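You operate a simulated robot arm through the tools that you are given. There is no shell and no other tool. Be economical: measure what you need, move in short steps, check, and stop when the job is done.

You are at the controls of a simulated two-armed robot. One attempt, no reset.

## Task
Fetch the silica pack from the top of the grey side bench and set it on the left end of the set-up bench. Put the small cream box that says "springs" from the top of the grey side bench on top of the white note block there and the small cream box labelled "seals" on the middle of the set-up bench. Put one of the blue blocks from the top of the grey side bench on the shelf under the grey side bench. Do these in any order.

Only the result counts: the job must be done as asked and must still hold three seconds after the hand-in. Knocking over, shifting, dropping, spilling or breaking anything else fails it. A push-on lid holds only when it is set on centred and level and pressed home; a screw cap is set on level and turned clockwise until tight.

## Robot
Two 7-joint arms with fingered hands on one trunk, on a base that drives. Base frame: it is fixed to the floor where the robot stands at the start and does not move with it; the origin is under the middle of the robot, x ahead of it, y to its left, z up; the surface under the hand at the start is at about z = 800. Readings come in mm, degrees, newtons and seconds.
The left shoulder is at the start at [70, 132, 1106], the right one opposite. With the tool pointing down near the work surface each hand reaches from about 340 to 620 mm from the robot's upright axis, wherever it stands, measured 20 degrees to its own side. Places, roughly: blue block [750, -1500, 750]; left end of the set-up bench [500, -3400, 800]; middle of the set-up bench [500, -4300, 800]; shelf under the grey side bench [700, -600, 200]. Payload 2.3 kg a hand.
The TCP of each hand is the grasp point between the finger pads, 25 mm short of the fingertips. In the tool frame z runs along the fingers and y along their closing line. The gripper opens to 88 mm. The gripper's body begins 29 mm behind the TCP. The gripper is a hand of 3 fingers: y runs from the thumb to the fingers, the wrist lies at [-13, -97, -162] in the tool frame, and closing takes about 1.5 s.
Orientation is that of the tool frame in the base frame, as a unit quaternion [x, y, z, w]. With the fingers straight down and the wrist toward the robot, the tool's x, y and z point along [0, 1, 0], [1, 0, 0] and [0, 0, -1] of the base frame.

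## Interface
- The arms move only by the tool nudge_tool. It takes "left_steps", "right_steps" or both (then of equal length, played together; a hand with none holds still); each is one flat list of numbers, 6 for each row, row after row: the shift along the tool's x, y, z in mm, then the turn, a rotation vector about the tool's x, y, z in degrees. In form: [dx, dy, dz, ax, ay, az, dx, dy, dz, ax, ay, az, ...]. A call has 1 to 10 rows; each row is the pose to reach, as a shift and turn from the pose commanded when the call began, along the tool's axes at that moment. "left_jaw" and "right_jaw" are, for a hand that has rows, the finger opening in mm, from 0 to 88, set as the call begins (left out, the last holds). A row lasts 0.2 s, in which the tool goes at most 50 mm and 8.6 degrees; a call with a longer step from one row to the next is refused whole, and so is a gripper value outside its range. Where a pose cannot be reached the arm comes as near as it can. A force on the tool above 40 N (or 10 N above the force at the start of the call, whichever is more), or a blocked arm, ends the call early, and 0.2 s more pass. Each finger travels about 108 mm/s and halts on what it meets, pressing with about 28 N; the grip force reading is that of the motor and also rises with nothing between the fingers. The clock runs only during rows and for 0.2 s after the last one: add rows that repeat a pose to give the fingers time. The reply holds the time, the measured pose of the TCP, the force on the tool along the base axes, the opening and the grip force, in the units named above and with some noise, with the torque about the TCP (base axes, N m) and any sound that the robot's microphone picked up.
- Cameras (640 x 400 px; columns grow to the right, rows downward): "scene" is now at [129.7, -15.8, 1411.1]; the picture's right is [-0.19, -0.98, 0.00], its down [-0.71, 0.14, -0.69] and it looks along [0.68, -0.13, -0.72] (base axes); focal length 278 px, centre (320, 200). "left" rides on the left gripper at [-58, -85, -99] in its tool frame; the picture's right is [-0.67, -0.35, 0.66], its down [0.69, -0.63, 0.37] and it looks along [0.29, 0.69, 0.66] (tool axes); focal length 261 px, centre (320, 200). "right" rides on the right gripper at [58, -85, -99] in its tool frame; the picture's right is [-0.67, 0.35, -0.66], its down [-0.69, -0.63, 0.37] and it looks along [-0.29, 0.69, 0.66] (tool axes); focal length 261 px, centre (320, 200).
- camera(camera): a new picture of that camera. It takes no simulated time.
- move_column(by): slides the trunk up (or, below 0, down) by that many mm; the arms and the scene camera ride with it, the base frame stays. It gives what a move gives, with no picture.
- drive_base(legs): drives the robot by 1 to 6 legs, each [ahead, left, turn to the left] in mm, mm and degrees, along the robot's own axes; the way and the turn of a leg run together, so that a leg with both is an arc; at most 1500 mm and 180 degrees a leg. The arms and the cameras ride along, it lands a little off, and it stops where it bumps. It gives what a move gives.
- finger_targets(index, middle, thumb_bend, thumb_turn, hand): sets how far each is bent, from 0 (flat) to 1 (curled in); at 0.3 the hand is open as for a grip, at 0.7 the pads meet at the TCP. One left out holds its place. A second passes; each finger stops where it meets its share of the squeeze, and holds until it gets a number again. A gripper value or a shape takes the hand back. It gives what a move gives, with no picture; readings hold the bend of each and the force on the fingers (four entries, about 0 where the hand has none), thumb and palm. thumb_turn goes from beside the hand (0) to across from the fingers (1), as for a grip.
- grasp_type(shape, hand): the hand has 3 fingers and takes this shape, open, in about a second: jaw (thumb against the fingers, like two jaws); tri (thumb and two fingers); tip (a fingertip pinch); poke (one finger out to press); point (the index stretched); flat (the hand flat); cup (the hand cupped); fist (a fist). The gripper value then closes the fingers along that shape, each until it touches; the sizes above hold for jaw. It gives what a move gives, with no picture.
- turn_head(pan, tilt): turns the head with the scene camera to pan (to the left, within 86 degrees either way) and tilt (down, from -29 to 69), counted from straight ahead of the robot. It gives what a move gives.
- probe_pixels(camera, pixels): for up to 12 pixels [column, row] of the newest picture of that camera ("zoom" is the newest enlarged one), the place [x, y, z] in the base frame of the surface seen there, good to about 2 mm. It takes no simulated time.
- zoom(camera, box): a new picture of the part [left, top, right, bottom] of that camera's present view, enlarged. It takes no simulated time.
- finish_job(): hands the job in; it is judged then, once.

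Work in short steps. Measure before you move; look again where a grasp or a placing could have gone wrong, and mend it. You have 110 turns and 108 pictures in all, those below and enlarged ones among them. Open the grippers and draw the arms clear of the work before you hand the job in, unless the task says otherwise; then end with one line.

The tools are called after "Emit:" as a command line: name --argument value ..., lists and objects as JSON in quotes. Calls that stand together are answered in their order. nudge_tool: Moves the arms, as the interface text tells. Its arguments: {"type":"object","properties":{"left_steps":{"type":"array","items":{"type":"number"}},"left_jaw":{"type":"number"},"right_steps":{"type":"array","items":{"type":"number"}},"right_jaw":{"type":"number"}},"required":[]} The other tools are called the same way: move_column (by) slides the trunk up or down; grasp_type (shape, hand) gives the hand a shape; finger_targets (index, middle, thumb_bend, thumb_turn, hand) moves the fingers one by one; drive_base (legs) drives the base; turn_head (pan, tilt) turns the head that bears the scene camera; camera (camera) takes a picture; probe_pixels (camera, pixels) gives the place of the surface under pixels of a picture; zoom (camera, box) takes an enlarged picture of a part of a camera's view; finish_job () hands the job in.

At the start:

```text
clock: 0.0
left_eef_pos: [400.5, 146.3, 1031.6]
left_orientation: [0.707, 0.707, 0.0, -0.001]
left_contact_force: [-0.2, -0.1, 0.8]
left_ft_torque: [0.01, 0.01, -0.02]
left_grip_width: 87.9
left_gripper_force: 0.2
left_shape: jaw
left_bend: [0.3, 0.3, 0.3, 0.98]
left_finger forces: [0.0, 0.0, 0.0, 0.1, 0.0, 0.1]
right_eef_pos: [394.0, -255.9, 1124.2]
right_orientation: [0.707, 0.707, 0.002, -0.001]
right_contact_force: [0.0, -0.9, 0.2]
right_ft_torque: [-0.01, 0.0, 0.01]
right_grip_width: 87.9
right_gripper_force: 0.2
right_shape: jaw
right_bend: [0.3, 0.3, 0.3, 0.98]
right_finger forces: [0.0, 0.0, 0.0, 0.1, 0.0, 0.0]
trunk travel left (down, up): [-664.0, 176.0]
robot x, y, heading: [-3.6, -1.0, 0.1]
head pan, tilt: [-10.9, 46.2]
```

scene: 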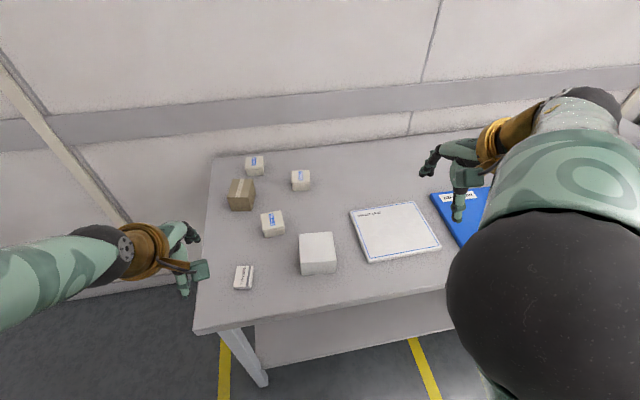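
right: 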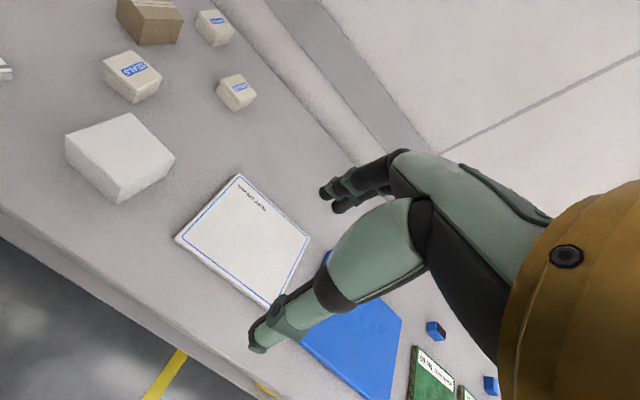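
left: 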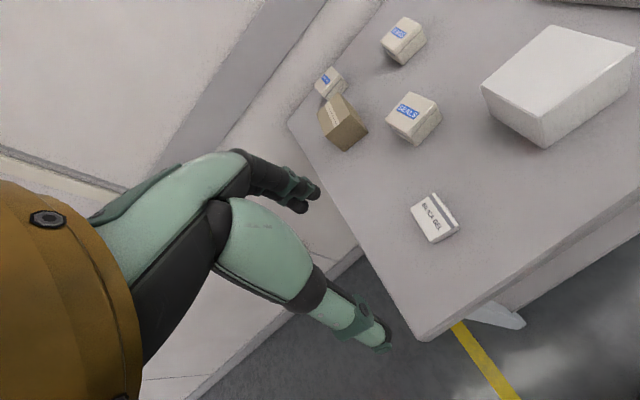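

The scene picture shows the side bench with small cream boxes near (254,165), (300,180), (272,223) and the silica pack at (243,277). I zoom in to read the labels and then probe the places.

Emit:
zoom --camera "scene" --box '[200, 130, 360, 300]'

Emit:
probe_pixels --camera "scene" --pixels '[[243, 271], [254, 160], [300, 175], [272, 217], [318, 242], [240, 185], [395, 230], [215, 250], [205, 330], [290, 380], [340, 340], [215, 160]]'

```text
2.35 times, centred on (280, 215) of scene
```

zoom: 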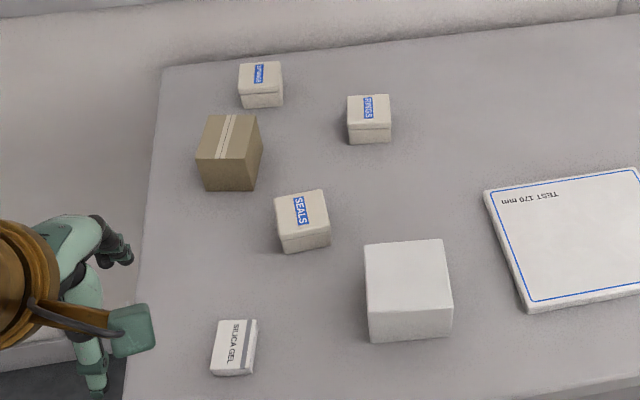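

```text
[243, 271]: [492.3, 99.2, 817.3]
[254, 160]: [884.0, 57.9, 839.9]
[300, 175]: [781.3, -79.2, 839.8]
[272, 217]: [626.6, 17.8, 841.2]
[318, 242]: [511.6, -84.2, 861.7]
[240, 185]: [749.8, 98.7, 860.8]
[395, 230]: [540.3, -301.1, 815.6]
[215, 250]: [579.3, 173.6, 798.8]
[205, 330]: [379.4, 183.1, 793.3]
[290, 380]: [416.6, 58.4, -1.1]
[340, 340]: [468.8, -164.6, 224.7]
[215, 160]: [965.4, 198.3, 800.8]
```

I need to read the labels of the two far boxes, so I enlarge them and the pack further.

Emit:
zoom --camera "scene" --box '[240, 145, 320, 195]'

Emit:
zoom --camera "scene" --box '[225, 200, 305, 300]'

```text
8.00 times, centred on (280, 170) of scene
```

zoom: 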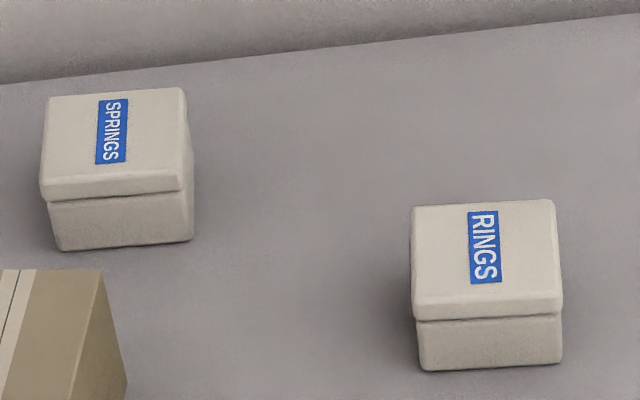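

```text
4.00 times, centred on (265, 250) of scene
```

zoom: 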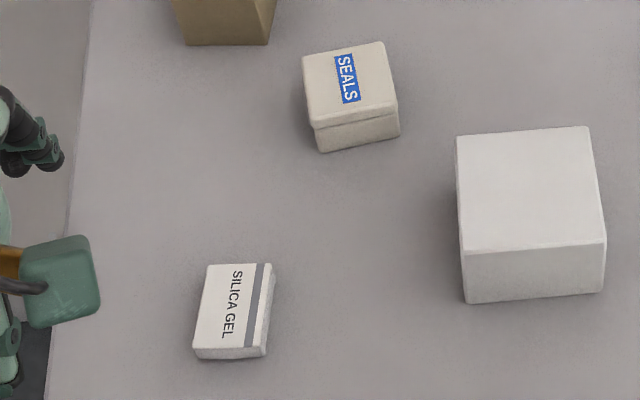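

Springs is the far-left box at about (884,58), too deep to reach from here, so an approach from the left end might be needed. I look left and right with the head.

Emit:
turn_head --pan 50 --tilt 35

Emit:
camera --camera "scene"

Emit:
probe_pixels --camera "scene" --pixels '[[320, 60], [320, 150], [320, 300], [100, 100], [500, 100], [550, 200], [450, 200], [200, 200]]'

Emit:
turn_head --pan -60 --tilt 30

Emit:
camera --camera "scene"

```text
clock: 1.3
left_eef_pos: [400.0, 143.5, 1032.2]
left_orientation: [0.708, 0.707, 0.0, -0.001]
left_contact_force: [0.4, -0.5, 0.4]
left_ft_torque: [0.02, -0.01, 0.04]
left_grip_width: 87.5
left_gripper_force: 0.1
left_shape: jaw
left_bend: [0.3, 0.3, 0.3, 0.98]
left_finger forces: [0.1, 0.0, 0.0, 0.1, 0.1, 0.1]
right_eef_pos: [393.3, -256.1, 1122.7]
right_orientation: [0.707, 0.707, 0.001, -0.001]
right_contact_force: [-0.2, 0.0, 0.9]
right_ft_torque: [-0.02, 0.0, 0.01]
right_grip_width: 87.7
right_gripper_force: 0.1
right_shape: jaw
right_bend: [0.3, 0.3, 0.3, 0.98]
right_finger forces: [0.0, 0.0, 0.1, 0.1, 0.1, 0.0]
trunk travel left (down, up): [-664.0, 176.0]
robot x, y, heading: [-0.1, -0.1, 0.2]
head pan, tilt: [50.0, 35.0]
```

```text
101 pictures are left
```

scene: 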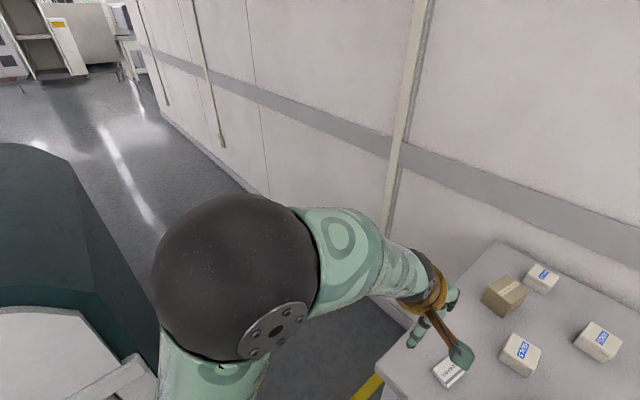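

```text
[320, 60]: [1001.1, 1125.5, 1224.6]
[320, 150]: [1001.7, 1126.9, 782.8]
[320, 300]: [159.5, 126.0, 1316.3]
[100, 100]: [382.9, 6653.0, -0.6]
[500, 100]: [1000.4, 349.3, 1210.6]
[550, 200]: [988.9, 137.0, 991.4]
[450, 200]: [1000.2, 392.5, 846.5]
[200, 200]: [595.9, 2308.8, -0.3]
```

```text
clock: 3.2
left_eef_pos: [399.1, 146.3, 1032.6]
left_orientation: [0.706, 0.708, -0.001, 0.001]
left_contact_force: [-0.3, -0.6, 0.3]
left_ft_torque: [-0.02, -0.01, 0.01]
left_grip_width: 87.7
left_gripper_force: 0.1
left_shape: jaw
left_bend: [0.3, 0.3, 0.3, 0.98]
left_finger forces: [0.1, 0.0, 0.0, 0.0, 0.0, 0.1]
right_eef_pos: [393.3, -255.7, 1124.9]
right_orientation: [0.708, 0.707, 0.002, -0.001]
right_contact_force: [-1.0, -0.4, -0.3]
right_ft_torque: [0.01, 0.0, -0.02]
right_grip_width: 87.7
right_gripper_force: 0.2
right_shape: jaw
right_bend: [0.3, 0.3, 0.3, 0.98]
right_finger forces: [0.1, 0.0, 0.0, 0.0, 0.0, 0.0]
trunk travel left (down, up): [-664.0, 176.0]
robot x, y, heading: [0.7, 0.9, -0.0]
head pan, tilt: [-60.0, 30.0]
```

```text
100 pictures are left
```

scene: 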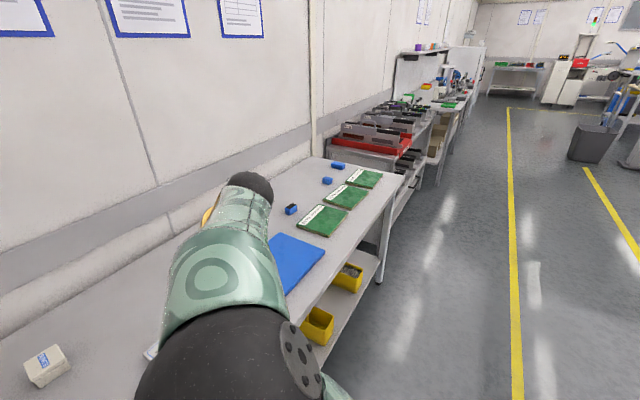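

The bench runs down to the right with blue blocks near (291,209), (327,181), (338,166) and yellow bins on its shelf. I enlarge this and probe.

Emit:
zoom --camera "scene" --box '[250, 140, 410, 240]'

Emit:
zoom --camera "scene" --box '[320, 30, 560, 180]'

Emit:
probe_pixels --camera "scene" --pixels '[[291, 207], [327, 180], [338, 165], [347, 275], [317, 322], [345, 315], [365, 285], [379, 282], [385, 200], [395, 182], [330, 350], [310, 160]]'

Emit:
probe_pixels --camera "scene" --pixels '[[380, 135], [400, 165], [425, 165], [430, 88], [448, 103], [465, 90], [440, 150], [455, 105], [515, 65], [570, 100], [510, 110], [540, 200]]'

```text
4.00 times, centred on (330, 190) of scene
```

zoom: 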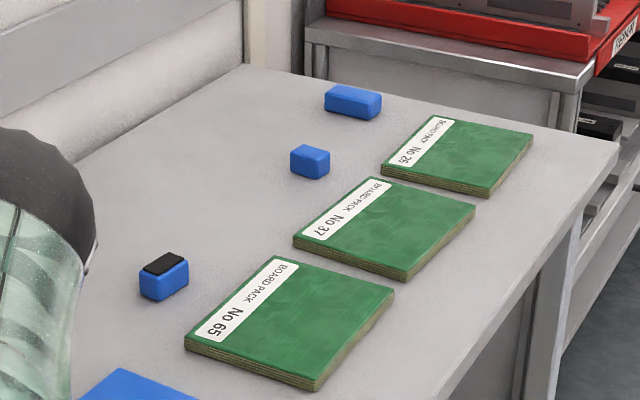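

```text
2.67 times, centred on (440, 105) of scene
```

zoom: 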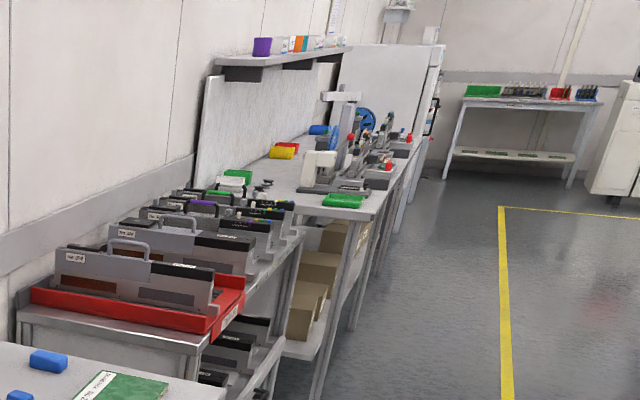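

```text
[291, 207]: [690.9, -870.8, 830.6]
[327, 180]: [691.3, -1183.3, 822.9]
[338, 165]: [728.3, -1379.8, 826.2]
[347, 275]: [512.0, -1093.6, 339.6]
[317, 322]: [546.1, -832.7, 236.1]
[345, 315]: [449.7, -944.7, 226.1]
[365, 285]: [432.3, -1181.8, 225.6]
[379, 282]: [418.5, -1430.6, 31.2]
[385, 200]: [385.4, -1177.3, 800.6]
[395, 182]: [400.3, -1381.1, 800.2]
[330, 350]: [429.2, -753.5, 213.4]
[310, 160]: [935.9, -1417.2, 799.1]
```

```text
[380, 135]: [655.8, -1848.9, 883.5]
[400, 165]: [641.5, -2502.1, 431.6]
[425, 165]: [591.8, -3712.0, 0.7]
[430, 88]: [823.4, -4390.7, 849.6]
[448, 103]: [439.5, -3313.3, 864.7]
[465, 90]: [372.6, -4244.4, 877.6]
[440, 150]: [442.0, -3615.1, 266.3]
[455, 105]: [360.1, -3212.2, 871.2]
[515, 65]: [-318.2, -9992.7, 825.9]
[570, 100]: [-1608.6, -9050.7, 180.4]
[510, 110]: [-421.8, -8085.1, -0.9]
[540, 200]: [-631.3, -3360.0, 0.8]
```

The set-up bench seems to lie beyond the rack bench from y≈-3200 on; plain blue blocks are at y≈-1183 and -1380. First the silica pack: I enlarge it in the left camera to measure its orientation.

Emit:
zoom --camera "left" --box '[380, 170, 500, 270]'

Emit:
turn_head --pan 0 --tilt 46

Emit:
zoom --camera "scene" --box '[160, 100, 380, 300]'

```text
4.00 times, centred on (440, 220) of left
```

zoom: 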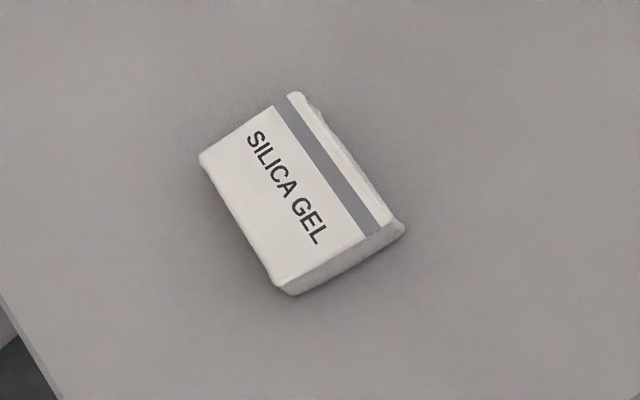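

```text
clock: 4.5
left_eef_pos: [400.7, 144.9, 1033.0]
left_orientation: [0.707, 0.708, 0.0, 0.0]
left_contact_force: [-1.4, 0.0, -0.5]
left_ft_torque: [0.01, -0.01, 0.0]
left_grip_width: 87.9
left_gripper_force: 0.1
left_shape: jaw
left_bend: [0.3, 0.3, 0.3, 0.98]
left_finger forces: [0.1, 0.0, 0.0, 0.0, 0.0, 0.0]
right_eef_pos: [393.6, -256.2, 1123.6]
right_orientation: [0.708, 0.706, 0.001, -0.002]
right_contact_force: [0.2, -1.0, 0.1]
right_ft_torque: [0.0, -0.03, -0.04]
right_grip_width: 87.5
right_gripper_force: 0.0
right_shape: jaw
right_bend: [0.3, 0.3, 0.3, 0.98]
right_finger forces: [0.0, 0.0, 0.0, 0.0, 0.0, 0.0]
trunk travel left (down, up): [-664.0, 176.0]
robot x, y, heading: [5.7, 2.3, -0.2]
head pan, tilt: [0.0, 46.0]
```

```text
2.00 times, centred on (270, 200) of scene
```

zoom: 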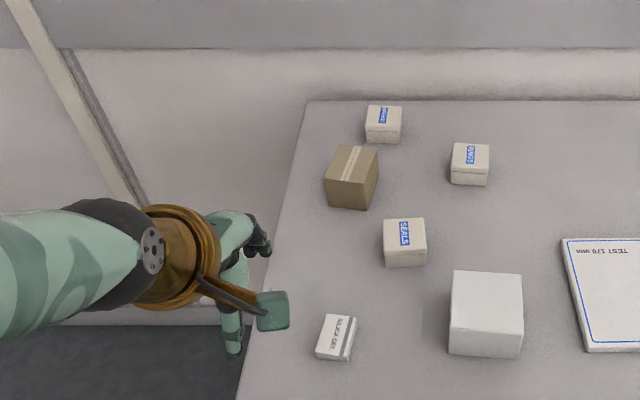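

I probe the corners of the pack, the seals box and the springs box in this enlarged picture.

Emit:
probe_pixels --camera "zoom" --pixels '[[329, 316], [354, 319], [344, 355], [319, 352], [386, 221], [422, 220], [424, 248], [387, 249], [369, 108], [399, 108], [398, 128], [368, 128]]'

```text
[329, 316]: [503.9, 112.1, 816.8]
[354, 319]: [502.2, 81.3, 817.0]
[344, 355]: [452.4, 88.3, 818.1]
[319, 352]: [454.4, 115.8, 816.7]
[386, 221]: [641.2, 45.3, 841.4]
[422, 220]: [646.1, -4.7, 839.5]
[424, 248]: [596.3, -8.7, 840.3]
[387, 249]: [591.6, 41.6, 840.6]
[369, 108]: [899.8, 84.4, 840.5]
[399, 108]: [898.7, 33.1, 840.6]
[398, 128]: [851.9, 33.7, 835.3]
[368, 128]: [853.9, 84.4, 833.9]
```

The pack centre is (478,99), top at z 817, about 55 long along x (yaw about -6°) and 32 wide. I move the left hand above it, with the jaw closing along x, to z≈890.

Emit:
nudge_tool --left_steps '[-12, 20, 35, 0, 0, 2, -24, 40, 70, 0, 0, 4, -36, 60, 105, 0, 0, 6, -46, 78, 140, 0, 0, 6, -46, 78, 140, 0, 0, 6]' --left_jaw 88

Emit:
camera --camera "left"

```text
clock: 5.7
left_eef_pos: [477.9, 97.6, 892.5]
left_orientation: [0.743, 0.669, 0.0, 0.0]
left_contact_force: [-0.2, -0.3, -0.8]
left_ft_torque: [0.0, 0.01, -0.04]
left_grip_width: 88.0
left_gripper_force: 0.0
left_shape: jaw
left_bend: [0.3, 0.3, 0.3, 0.98]
left_finger forces: [0.0, 0.1, 0.0, 0.2, 0.0, 0.0]
right_eef_pos: [394.2, -256.2, 1123.8]
right_orientation: [0.708, 0.707, 0.001, -0.002]
right_contact_force: [0.1, 1.0, 0.5]
right_ft_torque: [0.01, 0.01, -0.01]
right_grip_width: 87.4
right_gripper_force: 0.1
right_shape: jaw
right_bend: [0.3, 0.3, 0.3, 0.98]
right_finger forces: [0.0, 0.0, 0.0, 0.0, 0.1, 0.0]
trunk travel left (down, up): [-664.0, 176.0]
robot x, y, heading: [0.5, -5.0, -0.0]
head pan, tilt: [0.0, 46.0]
```

```text
95 pictures are left
```

left: 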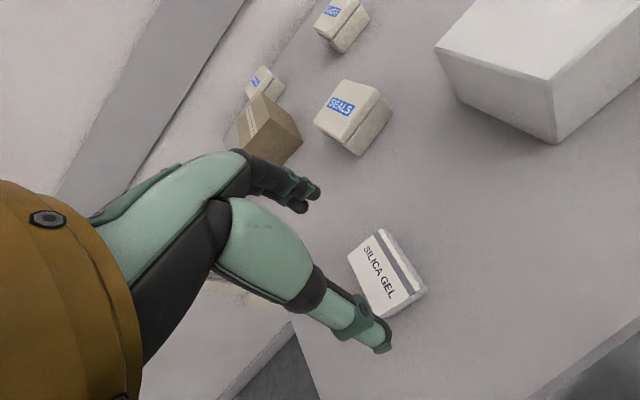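

The hand is above the pack and aligned with it. I lower it 64 mm and then close with settling rows.

Emit:
nudge_tool --left_steps '[0, 0, 35, 0, 0, 0, 0, 0, 55, 0, 0, 0, 0, 0, 65, 0, 0, 0, 0, 0, 65, 0, 0, 0]'

Emit:
camera --camera "left"

```text
clock: 6.7
left_eef_pos: [478.6, 97.0, 827.6]
left_orientation: [0.743, 0.67, 0.0, -0.001]
left_contact_force: [0.1, 0.3, 0.1]
left_ft_torque: [0.01, 0.02, 0.0]
left_grip_width: 87.7
left_gripper_force: 0.0
left_shape: jaw
left_bend: [0.3, 0.3, 0.3, 0.98]
left_finger forces: [0.0, 0.0, 0.1, 0.0, 0.0, 0.1]
right_eef_pos: [394.3, -255.4, 1123.7]
right_orientation: [0.708, 0.706, 0.002, -0.001]
right_contact_force: [0.3, -0.7, -0.4]
right_ft_torque: [0.02, 0.0, 0.01]
right_grip_width: 87.9
right_gripper_force: 0.1
right_shape: jaw
right_bend: [0.3, 0.3, 0.3, 0.98]
right_finger forces: [0.0, 0.1, 0.0, 0.1, 0.0, 0.0]
trunk travel left (down, up): [-664.0, 176.0]
robot x, y, heading: [3.0, -0.9, -0.4]
head pan, tilt: [0.0, 46.0]
```

```text
94 pictures are left
```

left: 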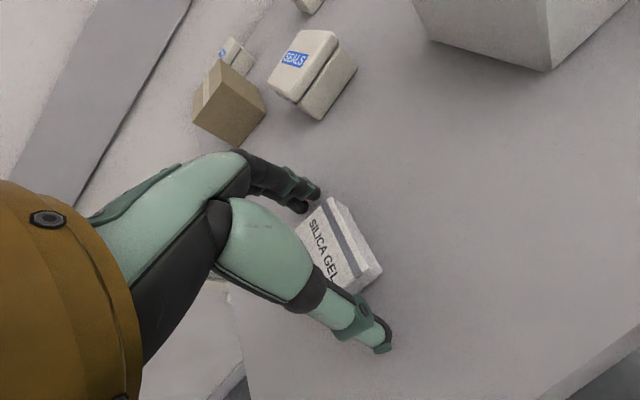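

Fingertips bracket the pack, but I check the finger and pack positions by probing before closing.

Emit:
probe_pixels --camera "left" --pixels '[[300, 205], [312, 190], [380, 345], [355, 330], [330, 205], [376, 270], [350, 288], [300, 226], [340, 240]]'

```text
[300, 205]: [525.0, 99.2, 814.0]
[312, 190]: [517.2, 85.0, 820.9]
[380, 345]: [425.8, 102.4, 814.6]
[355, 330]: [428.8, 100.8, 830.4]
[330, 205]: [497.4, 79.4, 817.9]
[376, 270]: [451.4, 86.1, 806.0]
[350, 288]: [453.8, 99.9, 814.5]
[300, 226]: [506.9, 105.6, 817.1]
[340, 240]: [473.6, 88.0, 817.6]
```

The fingertips straddle the pack along its middle line (x 425 and 525, y≈100). I close.

Emit:
nudge_tool --left_steps '[0, 0, 0, 0, 0, 0, 0, 0, 0, 0, 0, 0, 0, 0, 0, 0, 0, 0, 0, 0, 0, 0, 0, 0, 0, 0, 0, 0, 0, 0, 0, 0, 0, 0, 0, 0, 0, 0, 0, 0, 0, 0, 0, 0, 0, 0, 0, 0]' --left_jaw 20

Emit:
nudge_tool --left_steps '[0, 0, -20, 0, 0, 0, 0, 0, -60, 0, 0, 0, 0, 0, -100, 0, 0, 0, 0, 0, -140, 0, 0, 0]'

Emit:
camera --camera "left"

```text
clock: 8.5
left_eef_pos: [478.6, 98.6, 827.2]
left_orientation: [0.743, 0.669, -0.001, -0.001]
left_contact_force: [0.5, -0.5, 0.4]
left_ft_torque: [-0.03, -0.02, -0.03]
left_grip_width: 49.6
left_gripper_force: 27.9
left_shape: jaw
left_bend: [0.74, 0.42, 0.66, 1.0]
left_finger forces: [16.3, 9.1, 0.1, 0.0, 25.3, 0.0]
right_eef_pos: [393.6, -256.8, 1124.5]
right_orientation: [0.708, 0.707, 0.001, -0.001]
right_contact_force: [-0.2, 0.6, 0.1]
right_ft_torque: [0.0, -0.02, 0.02]
right_grip_width: 87.5
right_gripper_force: 0.1
right_shape: jaw
right_bend: [0.3, 0.3, 0.3, 0.98]
right_finger forces: [0.1, 0.0, 0.0, 0.0, 0.0, 0.0]
trunk travel left (down, up): [-664.0, 176.0]
robot x, y, heading: [-0.4, -2.3, -0.2]
head pan, tilt: [0.0, 46.0]
```

```text
clock: 9.5
left_eef_pos: [475.6, 98.3, 968.9]
left_orientation: [0.743, 0.669, 0.0, 0.0]
left_contact_force: [0.1, -0.1, 0.5]
left_ft_torque: [0.03, -0.01, -0.03]
left_grip_width: 49.6
left_gripper_force: 28.0
left_shape: jaw
left_bend: [0.74, 0.42, 0.66, 1.0]
left_finger forces: [16.4, 9.1, 0.1, 0.0, 25.5, 0.0]
right_eef_pos: [393.2, -255.6, 1123.7]
right_orientation: [0.708, 0.706, 0.001, -0.001]
right_contact_force: [-0.6, 0.5, 0.0]
right_ft_torque: [-0.01, -0.02, -0.01]
right_grip_width: 87.7
right_gripper_force: 0.0
right_shape: jaw
right_bend: [0.3, 0.3, 0.3, 0.98]
right_finger forces: [0.1, 0.0, 0.0, 0.1, 0.1, 0.0]
trunk travel left (down, up): [-664.0, 176.0]
robot x, y, heading: [-2.2, 0.1, -0.3]
head pan, tilt: [0.0, 46.0]
```

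```text
93 pictures are left
```

left: 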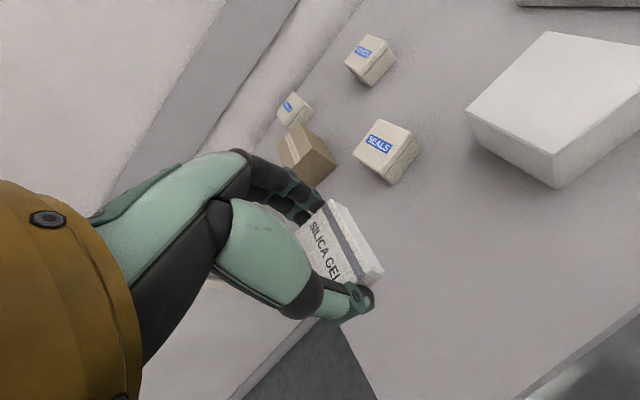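

The silica pack is held (force 16/9 vs 25 N) and its base lies 27 mm below the TCP. I drive left 190 and ahead 80 so the right hand can reach the seals box.

Emit:
drive_base --legs '[[0, 190, 0], [80, 0, 0]]'

Emit:
camera --camera "right"

```text
clock: 11.7
left_eef_pos: [553.7, 283.4, 969.8]
left_orientation: [0.743, 0.669, 0.002, 0.001]
left_contact_force: [0.1, -0.6, -0.5]
left_ft_torque: [0.0, -0.04, 0.02]
left_grip_width: 49.7
left_gripper_force: 27.6
left_shape: jaw
left_bend: [0.74, 0.42, 0.66, 1.0]
left_finger forces: [16.3, 9.1, 0.0, 0.1, 25.6, 0.1]
right_eef_pos: [471.9, -70.5, 1126.4]
right_orientation: [0.708, 0.707, 0.002, -0.001]
right_contact_force: [-0.3, -0.2, -0.4]
right_ft_torque: [0.03, 0.0, 0.0]
right_grip_width: 87.7
right_gripper_force: 0.0
right_shape: jaw
right_bend: [0.3, 0.3, 0.3, 0.98]
right_finger forces: [0.1, 0.1, 0.0, 0.1, 0.0, 0.0]
trunk travel left (down, up): [-664.0, 176.0]
robot x, y, heading: [81.3, 182.2, -0.1]
head pan, tilt: [0.0, 46.0]
```

```text
92 pictures are left
```

right: 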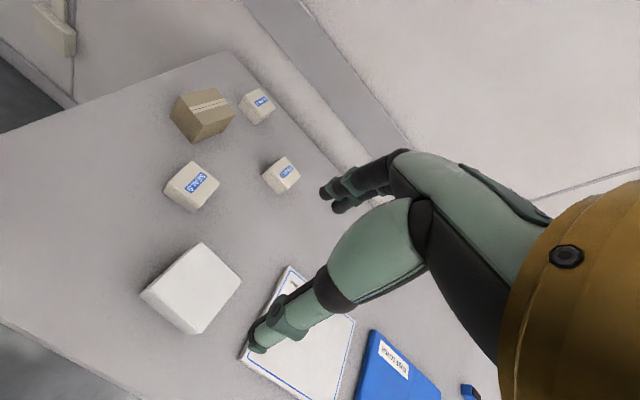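

Robot is at (81,182). Seals centre is (619,18), yaw +4°; I move the right hand above it at z≈930.

Emit:
nudge_tool --right_steps '[15, 25, 33, 0, 0, -1, 30, 50, 66, 0, 0, -2, 45, 75, 99, 0, 0, -3, 60, 100, 132, 0, 0, -4, 75, 125, 165, 0, 0, -4, 88, 147, 196, 0, 0, -4, 88, 147, 196, 0, 0, -4]' --right_jaw 88

Emit:
camera --camera "right"

```text
clock: 13.3
left_eef_pos: [557.9, 284.5, 968.1]
left_orientation: [0.743, 0.669, 0.001, 0.001]
left_contact_force: [0.3, -0.6, -0.1]
left_ft_torque: [-0.02, 0.0, 0.01]
left_grip_width: 49.3
left_gripper_force: 28.1
left_shape: jaw
left_bend: [0.74, 0.42, 0.66, 1.0]
left_finger forces: [16.4, 9.1, 0.0, 0.0, 25.5, 0.0]
right_eef_pos: [619.5, 19.1, 927.0]
right_orientation: [0.682, 0.732, 0.001, -0.001]
right_contact_force: [-0.7, -1.0, -1.0]
right_ft_torque: [0.01, 0.03, 0.01]
right_grip_width: 87.6
right_gripper_force: 0.0
right_shape: jaw
right_bend: [0.3, 0.3, 0.3, 0.98]
right_finger forces: [0.1, 0.1, 0.0, 0.0, 0.1, 0.0]
trunk travel left (down, up): [-664.0, 176.0]
robot x, y, heading: [81.8, 186.4, -0.1]
head pan, tilt: [0.0, 46.0]
```

```text
91 pictures are left
```

right: 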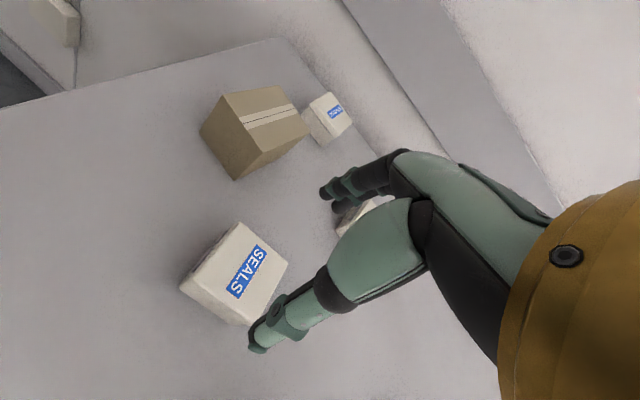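

Aligned at (619.5,19). I verify the box corners once more from this camera.

Emit:
probe_pixels --camera "right" --pixels '[[238, 226], [284, 263], [188, 284], [235, 315], [236, 270], [300, 300], [325, 190]]'

```text
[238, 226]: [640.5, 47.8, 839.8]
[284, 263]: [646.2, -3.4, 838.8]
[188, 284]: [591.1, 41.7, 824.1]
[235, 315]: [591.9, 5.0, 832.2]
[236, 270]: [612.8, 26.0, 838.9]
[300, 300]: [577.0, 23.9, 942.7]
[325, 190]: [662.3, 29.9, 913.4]
```

The box is centred under the hand. I lower to z≈829 and close.

Emit:
nudge_tool --right_steps '[0, 0, 40, 0, 0, 0, 0, 0, 75, 0, 0, 0, 0, 0, 98, 0, 0, 0, 0, 0, 98, 0, 0, 0]'

Emit:
nudge_tool --right_steps '[0, 0, 0, 0, 0, 0, 0, 0, 0, 0, 0, 0, 0, 0, 0, 0, 0, 0, 0, 0, 0, 0, 0, 0, 0, 0, 0, 0, 0, 0, 0, 0, 0, 0, 0, 0, 0, 0, 0, 0, 0, 0]' --right_jaw 25

Emit:
nudge_tool --right_steps '[0, 0, -20, 0, 0, 0, 0, 0, -60, 0, 0, 0, 0, 0, -100, 0, 0, 0, 0, 0, -140, 0, 0, 0]'

Emit:
camera --camera "right"

```text
clock: 14.3
left_eef_pos: [557.2, 285.1, 967.7]
left_orientation: [0.742, 0.67, 0.0, 0.001]
left_contact_force: [0.1, 0.7, -1.1]
left_ft_torque: [0.02, -0.01, -0.01]
left_grip_width: 49.8
left_gripper_force: 28.0
left_shape: jaw
left_bend: [0.74, 0.42, 0.66, 1.0]
left_finger forces: [16.4, 9.1, 0.0, 0.1, 25.4, 0.1]
right_eef_pos: [621.4, 19.9, 828.7]
right_orientation: [0.682, 0.732, 0.001, -0.001]
right_contact_force: [0.0, 0.0, 0.2]
right_ft_torque: [-0.01, -0.02, -0.02]
right_grip_width: 87.5
right_gripper_force: 0.0
right_shape: jaw
right_bend: [0.3, 0.3, 0.3, 0.98]
right_finger forces: [0.1, 0.1, 0.0, 0.1, 0.1, 0.0]
trunk travel left (down, up): [-664.0, 176.0]
robot x, y, heading: [83.1, 183.6, -0.2]
head pan, tilt: [0.0, 46.0]
```

```text
clock: 15.9
left_eef_pos: [556.4, 284.7, 967.7]
left_orientation: [0.743, 0.67, 0.0, -0.001]
left_contact_force: [0.5, -0.5, -0.6]
left_ft_torque: [0.01, 0.01, 0.0]
left_grip_width: 49.7
left_gripper_force: 27.8
left_shape: jaw
left_bend: [0.74, 0.42, 0.66, 1.0]
left_finger forces: [16.4, 9.0, 0.0, 0.1, 25.6, 0.0]
right_eef_pos: [621.8, 19.4, 828.8]
right_orientation: [0.682, 0.732, 0.0, -0.001]
right_contact_force: [-0.3, 1.0, 1.1]
right_ft_torque: [0.0, 0.0, 0.01]
right_grip_width: 49.7
right_gripper_force: 28.0
right_shape: jaw
right_bend: [0.74, 0.42, 0.66, 1.0]
right_finger forces: [16.3, 9.1, 0.0, 0.0, 25.4, 0.0]
trunk travel left (down, up): [-664.0, 176.0]
robot x, y, heading: [78.3, 187.8, -0.0]
head pan, tilt: [0.0, 46.0]
```

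```text
clock: 16.9
left_eef_pos: [557.0, 284.3, 967.1]
left_orientation: [0.742, 0.67, 0.0, 0.0]
left_contact_force: [-0.2, -0.5, -0.5]
left_ft_torque: [-0.04, -0.03, 0.0]
left_grip_width: 49.7
left_gripper_force: 27.7
left_shape: jaw
left_bend: [0.74, 0.42, 0.66, 1.0]
left_finger forces: [16.4, 9.0, 0.1, 0.0, 25.4, 0.0]
right_eef_pos: [621.4, 21.0, 969.2]
right_orientation: [0.682, 0.732, 0.001, -0.002]
right_contact_force: [-0.5, -0.5, -0.1]
right_ft_torque: [-0.01, 0.02, 0.03]
right_grip_width: 49.6
right_gripper_force: 27.8
right_shape: jaw
right_bend: [0.74, 0.42, 0.66, 1.0]
right_finger forces: [16.4, 9.2, 0.0, 0.0, 25.5, 0.1]
trunk travel left (down, up): [-664.0, 176.0]
robot x, y, heading: [82.1, 189.5, 0.0]
head pan, tilt: [0.0, 46.0]
```

```text
90 pictures are left
```

right: 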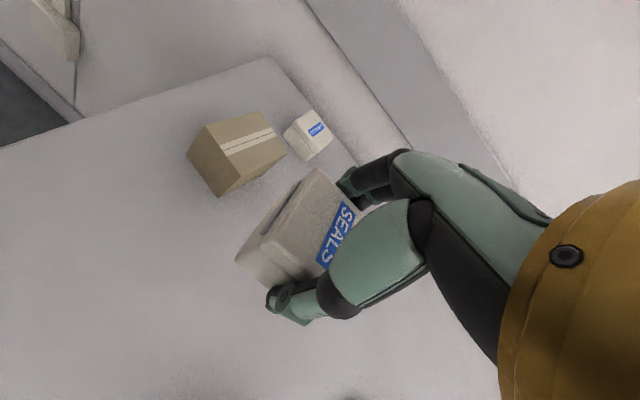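

Both items are held. I draw both hands back over the robot side, then back off and strafe along toward the set-up bench.

Emit:
nudge_tool --right_steps '[-10, -40, 0, 0, 0, 0, -20, -80, 0, 0, 0, 0, -30, -120, 0, 0, 0, 0, -40, -150, 0, 0, 0, 0]' --left_steps '[10, -20, -10, 0, 0, 0, 20, -40, -20, 0, 0, 0, 30, -60, -30, 0, 0, 0, 40, -80, -40, 0, 0, 0]'

Emit:
drive_base --legs '[[-380, 0, 0], [0, -1500, 0], [0, -1000, 0]]'

Emit:
turn_head --pan -40 --tilt 30

Emit:
camera --camera "scene"

```text
clock: 17.9
left_eef_pos: [480.3, 331.2, 1008.9]
left_orientation: [0.742, 0.67, 0.0, 0.001]
left_contact_force: [0.0, 0.7, 0.0]
left_ft_torque: [0.03, -0.03, 0.01]
left_grip_width: 49.7
left_gripper_force: 28.3
left_shape: jaw
left_bend: [0.74, 0.42, 0.66, 1.0]
left_finger forces: [16.3, 9.1, 0.0, 0.0, 25.5, 0.1]
right_eef_pos: [472.6, -31.6, 970.5]
right_orientation: [0.681, 0.732, 0.002, 0.0]
right_contact_force: [1.0, -1.1, -1.4]
right_ft_torque: [-0.02, 0.01, -0.03]
right_grip_width: 49.4
right_gripper_force: 27.6
right_shape: jaw
right_bend: [0.74, 0.42, 0.66, 1.0]
right_finger forces: [16.4, 9.1, 0.0, 0.0, 25.6, 0.0]
trunk travel left (down, up): [-664.0, 176.0]
robot x, y, heading: [77.0, 181.5, 0.0]
head pan, tilt: [0.0, 46.0]
```

```text
clock: 32.1
left_eef_pos: [75.3, -2179.0, 1006.3]
left_orientation: [0.752, 0.659, 0.001, 0.0]
left_contact_force: [0.5, -0.8, 0.0]
left_ft_torque: [-0.02, 0.01, -0.01]
left_grip_width: 49.6
left_gripper_force: 27.8
left_shape: jaw
left_bend: [0.74, 0.42, 0.66, 1.0]
left_finger forces: [16.4, 9.1, 0.0, 0.1, 25.5, 0.0]
right_eef_pos: [56.7, -2543.2, 969.4]
right_orientation: [0.693, 0.721, 0.001, -0.001]
right_contact_force: [0.8, 0.6, -0.8]
right_ft_torque: [0.01, -0.01, -0.02]
right_grip_width: 49.3
right_gripper_force: 28.0
right_shape: jaw
right_bend: [0.74, 0.42, 0.66, 1.0]
right_finger forces: [16.4, 9.1, 0.0, 0.0, 25.4, 0.0]
trunk travel left (down, up): [-664.0, 176.0]
robot x, y, heading: [-332.3, -2313.3, -1.6]
head pan, tilt: [0.0, 46.0]
```

```text
clock: 33.2
left_eef_pos: [76.2, -2178.5, 1007.7]
left_orientation: [0.752, 0.659, -0.001, 0.0]
left_contact_force: [-0.3, 0.2, 0.5]
left_ft_torque: [0.02, -0.02, 0.02]
left_grip_width: 49.6
left_gripper_force: 28.4
left_shape: jaw
left_bend: [0.74, 0.42, 0.66, 1.0]
left_finger forces: [16.4, 9.1, 0.0, 0.1, 25.5, 0.1]
right_eef_pos: [58.6, -2543.0, 969.1]
right_orientation: [0.692, 0.722, 0.001, -0.001]
right_contact_force: [0.4, 0.1, 0.2]
right_ft_torque: [0.01, -0.04, -0.01]
right_grip_width: 49.5
right_gripper_force: 28.3
right_shape: jaw
right_bend: [0.74, 0.42, 0.66, 1.0]
right_finger forces: [16.4, 9.1, 0.0, 0.0, 25.5, 0.1]
trunk travel left (down, up): [-664.0, 176.0]
robot x, y, heading: [-330.3, -2311.9, -1.5]
head pan, tilt: [-40.0, 30.0]
```

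```text
89 pictures are left
```

scene: 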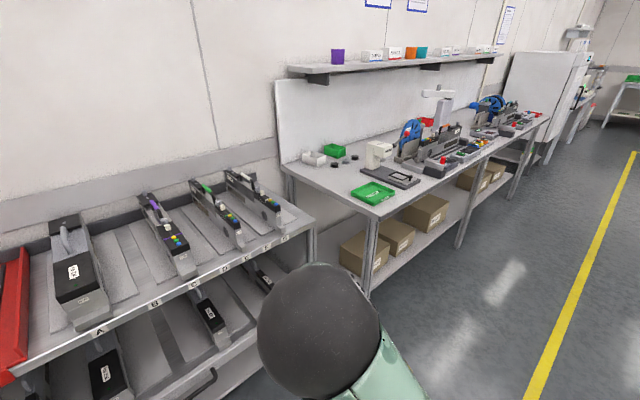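

The set-up bench is ahead-right; I enlarge it to find the note block and free space, and probe its extents.

Emit:
zoom --camera "scene" --box '[270, 80, 560, 230]'

Emit:
probe_pixels --camera "scene" --pixels '[[314, 158], [335, 150], [374, 193], [380, 150], [290, 170], [375, 218], [400, 182], [430, 155], [530, 120], [340, 180], [325, 72], [350, 185]]'

```text
2.21 times, centred on (415, 155) of scene
```

zoom: 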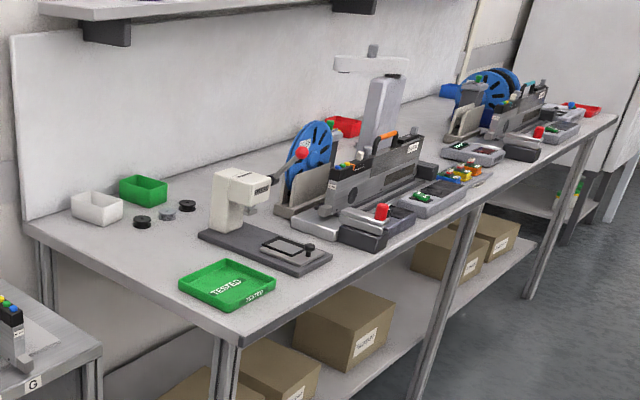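

```text
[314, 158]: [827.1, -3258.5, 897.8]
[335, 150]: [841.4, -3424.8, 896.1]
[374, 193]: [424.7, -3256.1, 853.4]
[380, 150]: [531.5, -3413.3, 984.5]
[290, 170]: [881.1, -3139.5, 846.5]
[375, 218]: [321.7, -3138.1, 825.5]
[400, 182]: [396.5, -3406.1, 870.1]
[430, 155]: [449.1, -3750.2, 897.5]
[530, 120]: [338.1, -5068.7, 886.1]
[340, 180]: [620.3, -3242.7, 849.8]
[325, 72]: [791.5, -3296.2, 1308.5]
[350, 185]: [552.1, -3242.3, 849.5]
```

The set-up bench top is at z=850, y≈-3135…-5150, front edge x≈320, and its left end has free space around (590,-3230). There's no note block on it, so the "white note block" is the white cube on the side bench. I raise the trunk and the right hand, then strafe on.

Emit:
move_column --by 50

Emit:
nudge_tool --right_steps '[-10, -5, -40, 0, 0, 0, -20, -10, -80, 0, 0, 0, -30, -15, -120, 0, 0, 0, -40, -20, -150, 0, 0, 0]'

Emit:
drive_base --legs '[[0, 0, 1.5], [0, -1085, 0]]'

Emit:
turn_head --pan 0 --tilt 35

Emit:
camera --camera "scene"

```text
clock: 34.1
left_eef_pos: [75.7, -2177.9, 1056.9]
left_orientation: [0.753, 0.658, 0.0, 0.001]
left_contact_force: [0.3, -0.4, 0.4]
left_ft_torque: [-0.01, -0.01, -0.04]
left_grip_width: 49.7
left_gripper_force: 28.7
left_shape: jaw
left_bend: [0.74, 0.42, 0.66, 1.0]
left_finger forces: [16.4, 9.1, 0.1, 0.1, 25.5, 0.0]
right_eef_pos: [57.8, -2543.6, 1018.5]
right_orientation: [0.693, 0.72, 0.003, -0.001]
right_contact_force: [0.9, 0.5, -1.0]
right_ft_torque: [0.01, 0.01, -0.02]
right_grip_width: 49.5
right_gripper_force: 28.0
right_shape: jaw
right_bend: [0.74, 0.42, 0.66, 1.0]
right_finger forces: [16.3, 9.1, 0.0, 0.0, 25.5, 0.1]
trunk travel left (down, up): [-714.0, 126.0]
robot x, y, heading: [-330.8, -2311.1, -1.6]
head pan, tilt: [-40.0, 30.0]
```

```text
clock: 35.1
left_eef_pos: [75.8, -2178.7, 1057.1]
left_orientation: [0.752, 0.659, 0.0, 0.0]
left_contact_force: [-0.3, 0.3, 0.4]
left_ft_torque: [0.04, 0.0, 0.01]
left_grip_width: 49.4
left_gripper_force: 28.5
left_shape: jaw
left_bend: [0.74, 0.42, 0.66, 1.0]
left_finger forces: [16.5, 9.1, 0.0, 0.1, 25.5, 0.0]
right_eef_pos: [39.7, -2586.3, 1171.4]
right_orientation: [0.693, 0.721, 0.001, -0.002]
right_contact_force: [-0.1, 0.0, -0.9]
right_ft_torque: [0.02, 0.01, -0.01]
right_grip_width: 49.1
right_gripper_force: 27.9
right_shape: jaw
right_bend: [0.74, 0.42, 0.66, 1.0]
right_finger forces: [16.3, 9.1, 0.0, 0.0, 25.3, 0.0]
trunk travel left (down, up): [-714.0, 126.0]
robot x, y, heading: [-331.4, -2317.1, -1.5]
head pan, tilt: [-40.0, 30.0]
```

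```text
clock: 41.0
left_eef_pos: [69.2, -3255.7, 1056.6]
left_orientation: [0.744, 0.668, 0.0, 0.0]
left_contact_force: [0.0, -0.4, -0.6]
left_ft_torque: [-0.03, 0.02, 0.02]
left_grip_width: 49.6
left_gripper_force: 27.3
left_shape: jaw
left_bend: [0.74, 0.42, 0.66, 1.0]
left_finger forces: [16.4, 9.2, 0.1, 0.0, 25.5, 0.0]
right_eef_pos: [43.1, -3664.8, 1170.7]
right_orientation: [0.684, 0.729, 0.001, -0.001]
right_contact_force: [0.2, 1.3, -1.3]
right_ft_torque: [0.02, -0.02, 0.0]
right_grip_width: 49.2
right_gripper_force: 27.9
right_shape: jaw
right_bend: [0.74, 0.42, 0.66, 1.0]
right_finger forces: [16.4, 8.9, 0.1, 0.0, 25.2, 0.1]
trunk travel left (down, up): [-714.0, 126.0]
robot x, y, heading: [-332.8, -3402.8, -0.3]
head pan, tilt: [-40.0, 30.0]
```

```text
clock: 42.1
left_eef_pos: [68.6, -3256.8, 1057.9]
left_orientation: [0.744, 0.668, 0.0, 0.0]
left_contact_force: [0.1, 0.2, 0.2]
left_ft_torque: [-0.02, 0.01, -0.03]
left_grip_width: 49.8
left_gripper_force: 27.7
left_shape: jaw
left_bend: [0.74, 0.42, 0.66, 1.0]
left_finger forces: [16.4, 9.1, 0.1, 0.0, 25.5, 0.1]
right_eef_pos: [42.6, -3665.8, 1171.3]
right_orientation: [0.684, 0.729, 0.001, -0.001]
right_contact_force: [-0.5, -0.7, -0.3]
right_ft_torque: [0.01, -0.02, 0.0]
right_grip_width: 49.1
right_gripper_force: 27.5
right_shape: jaw
right_bend: [0.74, 0.42, 0.66, 1.0]
right_finger forces: [16.3, 9.1, 0.0, 0.1, 25.1, 0.0]
trunk travel left (down, up): [-714.0, 126.0]
robot x, y, heading: [-335.6, -3400.4, -0.2]
head pan, tilt: [0.0, 35.0]
```

```text
87 pictures are left
```

scene: 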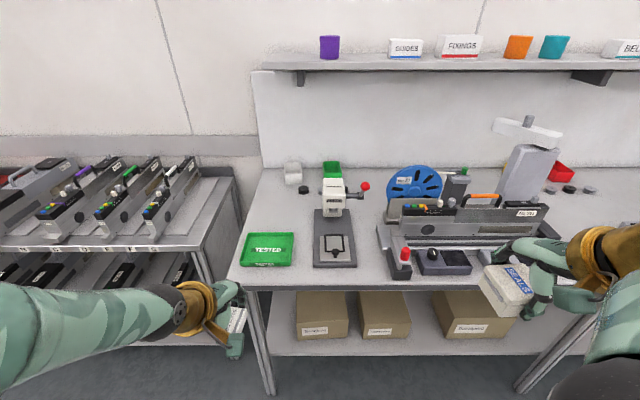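

I probe the free spot behind the TESTED tray around (275,212) and its neighbours.

Emit:
probe_pixels --camera "scene" --pixels '[[280, 213], [250, 232], [292, 232], [295, 262], [314, 212], [330, 190], [243, 263], [256, 200], [293, 185], [270, 280], [303, 190], [365, 187]]'

```text
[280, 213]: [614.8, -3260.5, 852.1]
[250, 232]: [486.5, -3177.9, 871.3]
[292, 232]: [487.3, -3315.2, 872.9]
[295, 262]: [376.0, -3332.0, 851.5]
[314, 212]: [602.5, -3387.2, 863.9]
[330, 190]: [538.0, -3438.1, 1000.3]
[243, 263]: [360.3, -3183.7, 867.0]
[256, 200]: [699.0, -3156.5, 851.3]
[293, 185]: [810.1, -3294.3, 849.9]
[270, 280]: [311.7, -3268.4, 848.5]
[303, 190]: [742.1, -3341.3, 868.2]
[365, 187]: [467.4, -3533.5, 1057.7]
```

The free area is x 500–750, y -3160…-3380; I'll place the pack at about (590,-3250). I drive ahead 365 mm with both hands high.

Emit:
drive_base --legs '[[365, 0, 0.2]]'

```text
clock: 44.5
left_eef_pos: [433.5, -3252.5, 1057.6]
left_orientation: [0.742, 0.671, 0.0, 0.0]
left_contact_force: [-0.8, -0.9, 0.3]
left_ft_torque: [-0.02, 0.01, 0.01]
left_grip_width: 49.7
left_gripper_force: 28.1
left_shape: jaw
left_bend: [0.74, 0.42, 0.66, 1.0]
left_finger forces: [16.4, 9.1, 0.0, 0.0, 25.4, 0.1]
right_eef_pos: [411.6, -3661.1, 1171.9]
right_orientation: [0.68, 0.733, 0.002, -0.001]
right_contact_force: [0.1, -0.4, -0.8]
right_ft_torque: [-0.02, 0.01, 0.03]
right_grip_width: 49.4
right_gripper_force: 28.1
right_shape: jaw
right_bend: [0.74, 0.42, 0.66, 1.0]
right_finger forces: [16.3, 9.1, 0.1, 0.1, 25.3, 0.0]
trunk travel left (down, up): [-714.0, 126.0]
robot x, y, heading: [31.7, -3403.1, 0.4]
head pan, tilt: [0.0, 35.0]
```

I move the left hand forward over the spot, then down to about z 895.

Emit:
nudge_tool --left_steps '[4, 39, 0, 0, 0, 0, 9, 78, 0, 0, 0, 0, 13, 117, 0, 0, 0, 0, 18, 155, 0, 0, 0, 0, 18, 155, 45, 0, 0, 0, 18, 155, 90, 0, 0, 0, 18, 155, 130, 0, 0, 0, 18, 155, 160, 0, 0, 0, 18, 155, 160, 0, 0, 0]'

Emit:
camera --camera "left"

```text
clock: 46.5
left_eef_pos: [591.7, -3250.9, 899.2]
left_orientation: [0.741, 0.671, 0.0, 0.0]
left_contact_force: [-0.3, -0.1, -0.1]
left_ft_torque: [0.0, 0.05, -0.04]
left_grip_width: 49.5
left_gripper_force: 27.6
left_shape: jaw
left_bend: [0.74, 0.42, 0.66, 1.0]
left_finger forces: [16.3, 9.0, 0.1, 0.0, 25.4, 0.1]
right_eef_pos: [412.5, -3662.5, 1170.7]
right_orientation: [0.681, 0.732, 0.001, 0.0]
right_contact_force: [0.7, -0.4, -0.7]
right_ft_torque: [0.01, 0.0, 0.01]
right_grip_width: 49.4
right_gripper_force: 27.5
right_shape: jaw
right_bend: [0.74, 0.42, 0.66, 1.0]
right_finger forces: [16.3, 9.0, 0.0, 0.0, 25.4, 0.1]
trunk travel left (down, up): [-714.0, 126.0]
robot x, y, heading: [34.4, -3398.3, 0.3]
head pan, tilt: [0.0, 35.0]
```

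```text
86 pictures are left
```

left: 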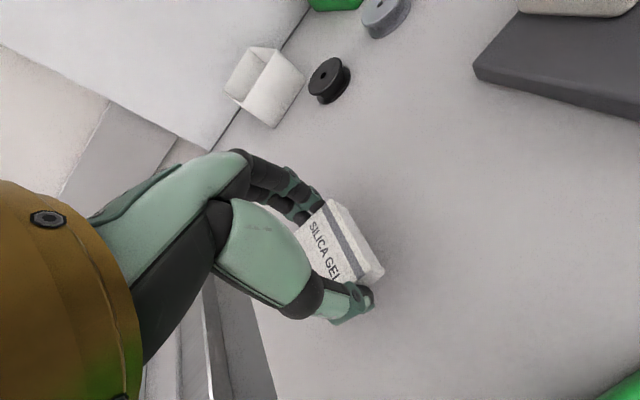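

The spot is clear. I lower to z≈878 so the pack touches the bench.

Emit:
nudge_tool --left_steps '[0, 0, 12, 0, 0, 0, 0, 0, 20, 0, 0, 0, 0, 0, 21, 0, 0, 0, 0, 0, 21, 0, 0, 0]'

Emit:
nudge_tool --left_steps '[0, 0, 0, 0, 0, 0, 0, 0, 0, 0, 0, 0, 0, 0, 0, 0, 0, 0, 0, 0, 0, 0, 0, 0, 0, 0, 0, 0, 0, 0]' --left_jaw 88

Emit:
camera --camera "left"

```text
clock: 47.5
left_eef_pos: [592.2, -3249.8, 877.7]
left_orientation: [0.742, 0.671, 0.001, 0.001]
left_contact_force: [1.7, 0.2, 5.8]
left_ft_torque: [0.01, -0.07, 0.02]
left_grip_width: 49.4
left_gripper_force: 28.0
left_shape: jaw
left_bend: [0.74, 0.42, 0.66, 1.0]
left_finger forces: [17.4, 10.0, 0.0, 0.0, 25.9, 0.0]
right_eef_pos: [411.4, -3661.1, 1172.3]
right_orientation: [0.681, 0.732, 0.002, -0.002]
right_contact_force: [-0.3, -0.2, -0.6]
right_ft_torque: [-0.01, 0.0, -0.03]
right_grip_width: 49.4
right_gripper_force: 28.2
right_shape: jaw
right_bend: [0.74, 0.42, 0.66, 1.0]
right_finger forces: [16.3, 9.0, 0.0, 0.0, 25.3, 0.1]
trunk travel left (down, up): [-714.0, 126.0]
robot x, y, heading: [33.8, -3404.5, 0.3]
head pan, tilt: [0.0, 35.0]
```

```text
clock: 48.7
left_eef_pos: [590.5, -3250.1, 876.1]
left_orientation: [0.741, 0.671, 0.0, 0.0]
left_contact_force: [0.5, 0.3, 0.2]
left_ft_torque: [0.03, -0.01, 0.01]
left_grip_width: 87.5
left_gripper_force: 0.0
left_shape: jaw
left_bend: [0.3, 0.3, 0.3, 0.98]
left_finger forces: [0.1, 0.0, 0.1, 0.0, 0.1, 0.0]
right_eef_pos: [413.0, -3662.3, 1172.0]
right_orientation: [0.681, 0.733, 0.001, -0.002]
right_contact_force: [0.0, -0.2, -0.5]
right_ft_torque: [-0.03, 0.01, 0.01]
right_grip_width: 49.2
right_gripper_force: 27.8
right_shape: jaw
right_bend: [0.74, 0.42, 0.66, 1.0]
right_finger forces: [16.3, 9.0, 0.0, 0.0, 25.3, 0.0]
trunk travel left (down, up): [-714.0, 126.0]
robot x, y, heading: [35.7, -3402.8, 0.6]
head pan, tilt: [0.0, 35.0]
```

```text
85 pictures are left
```

left: 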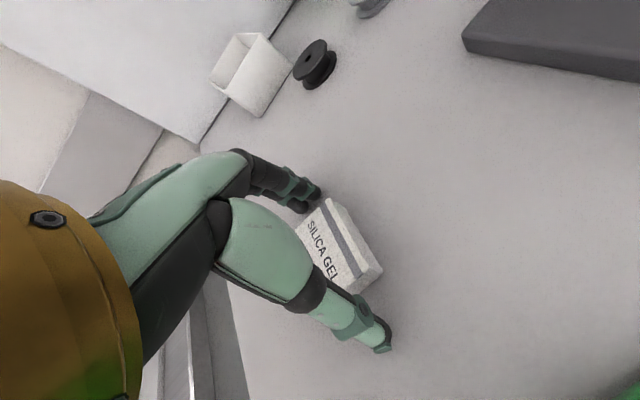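

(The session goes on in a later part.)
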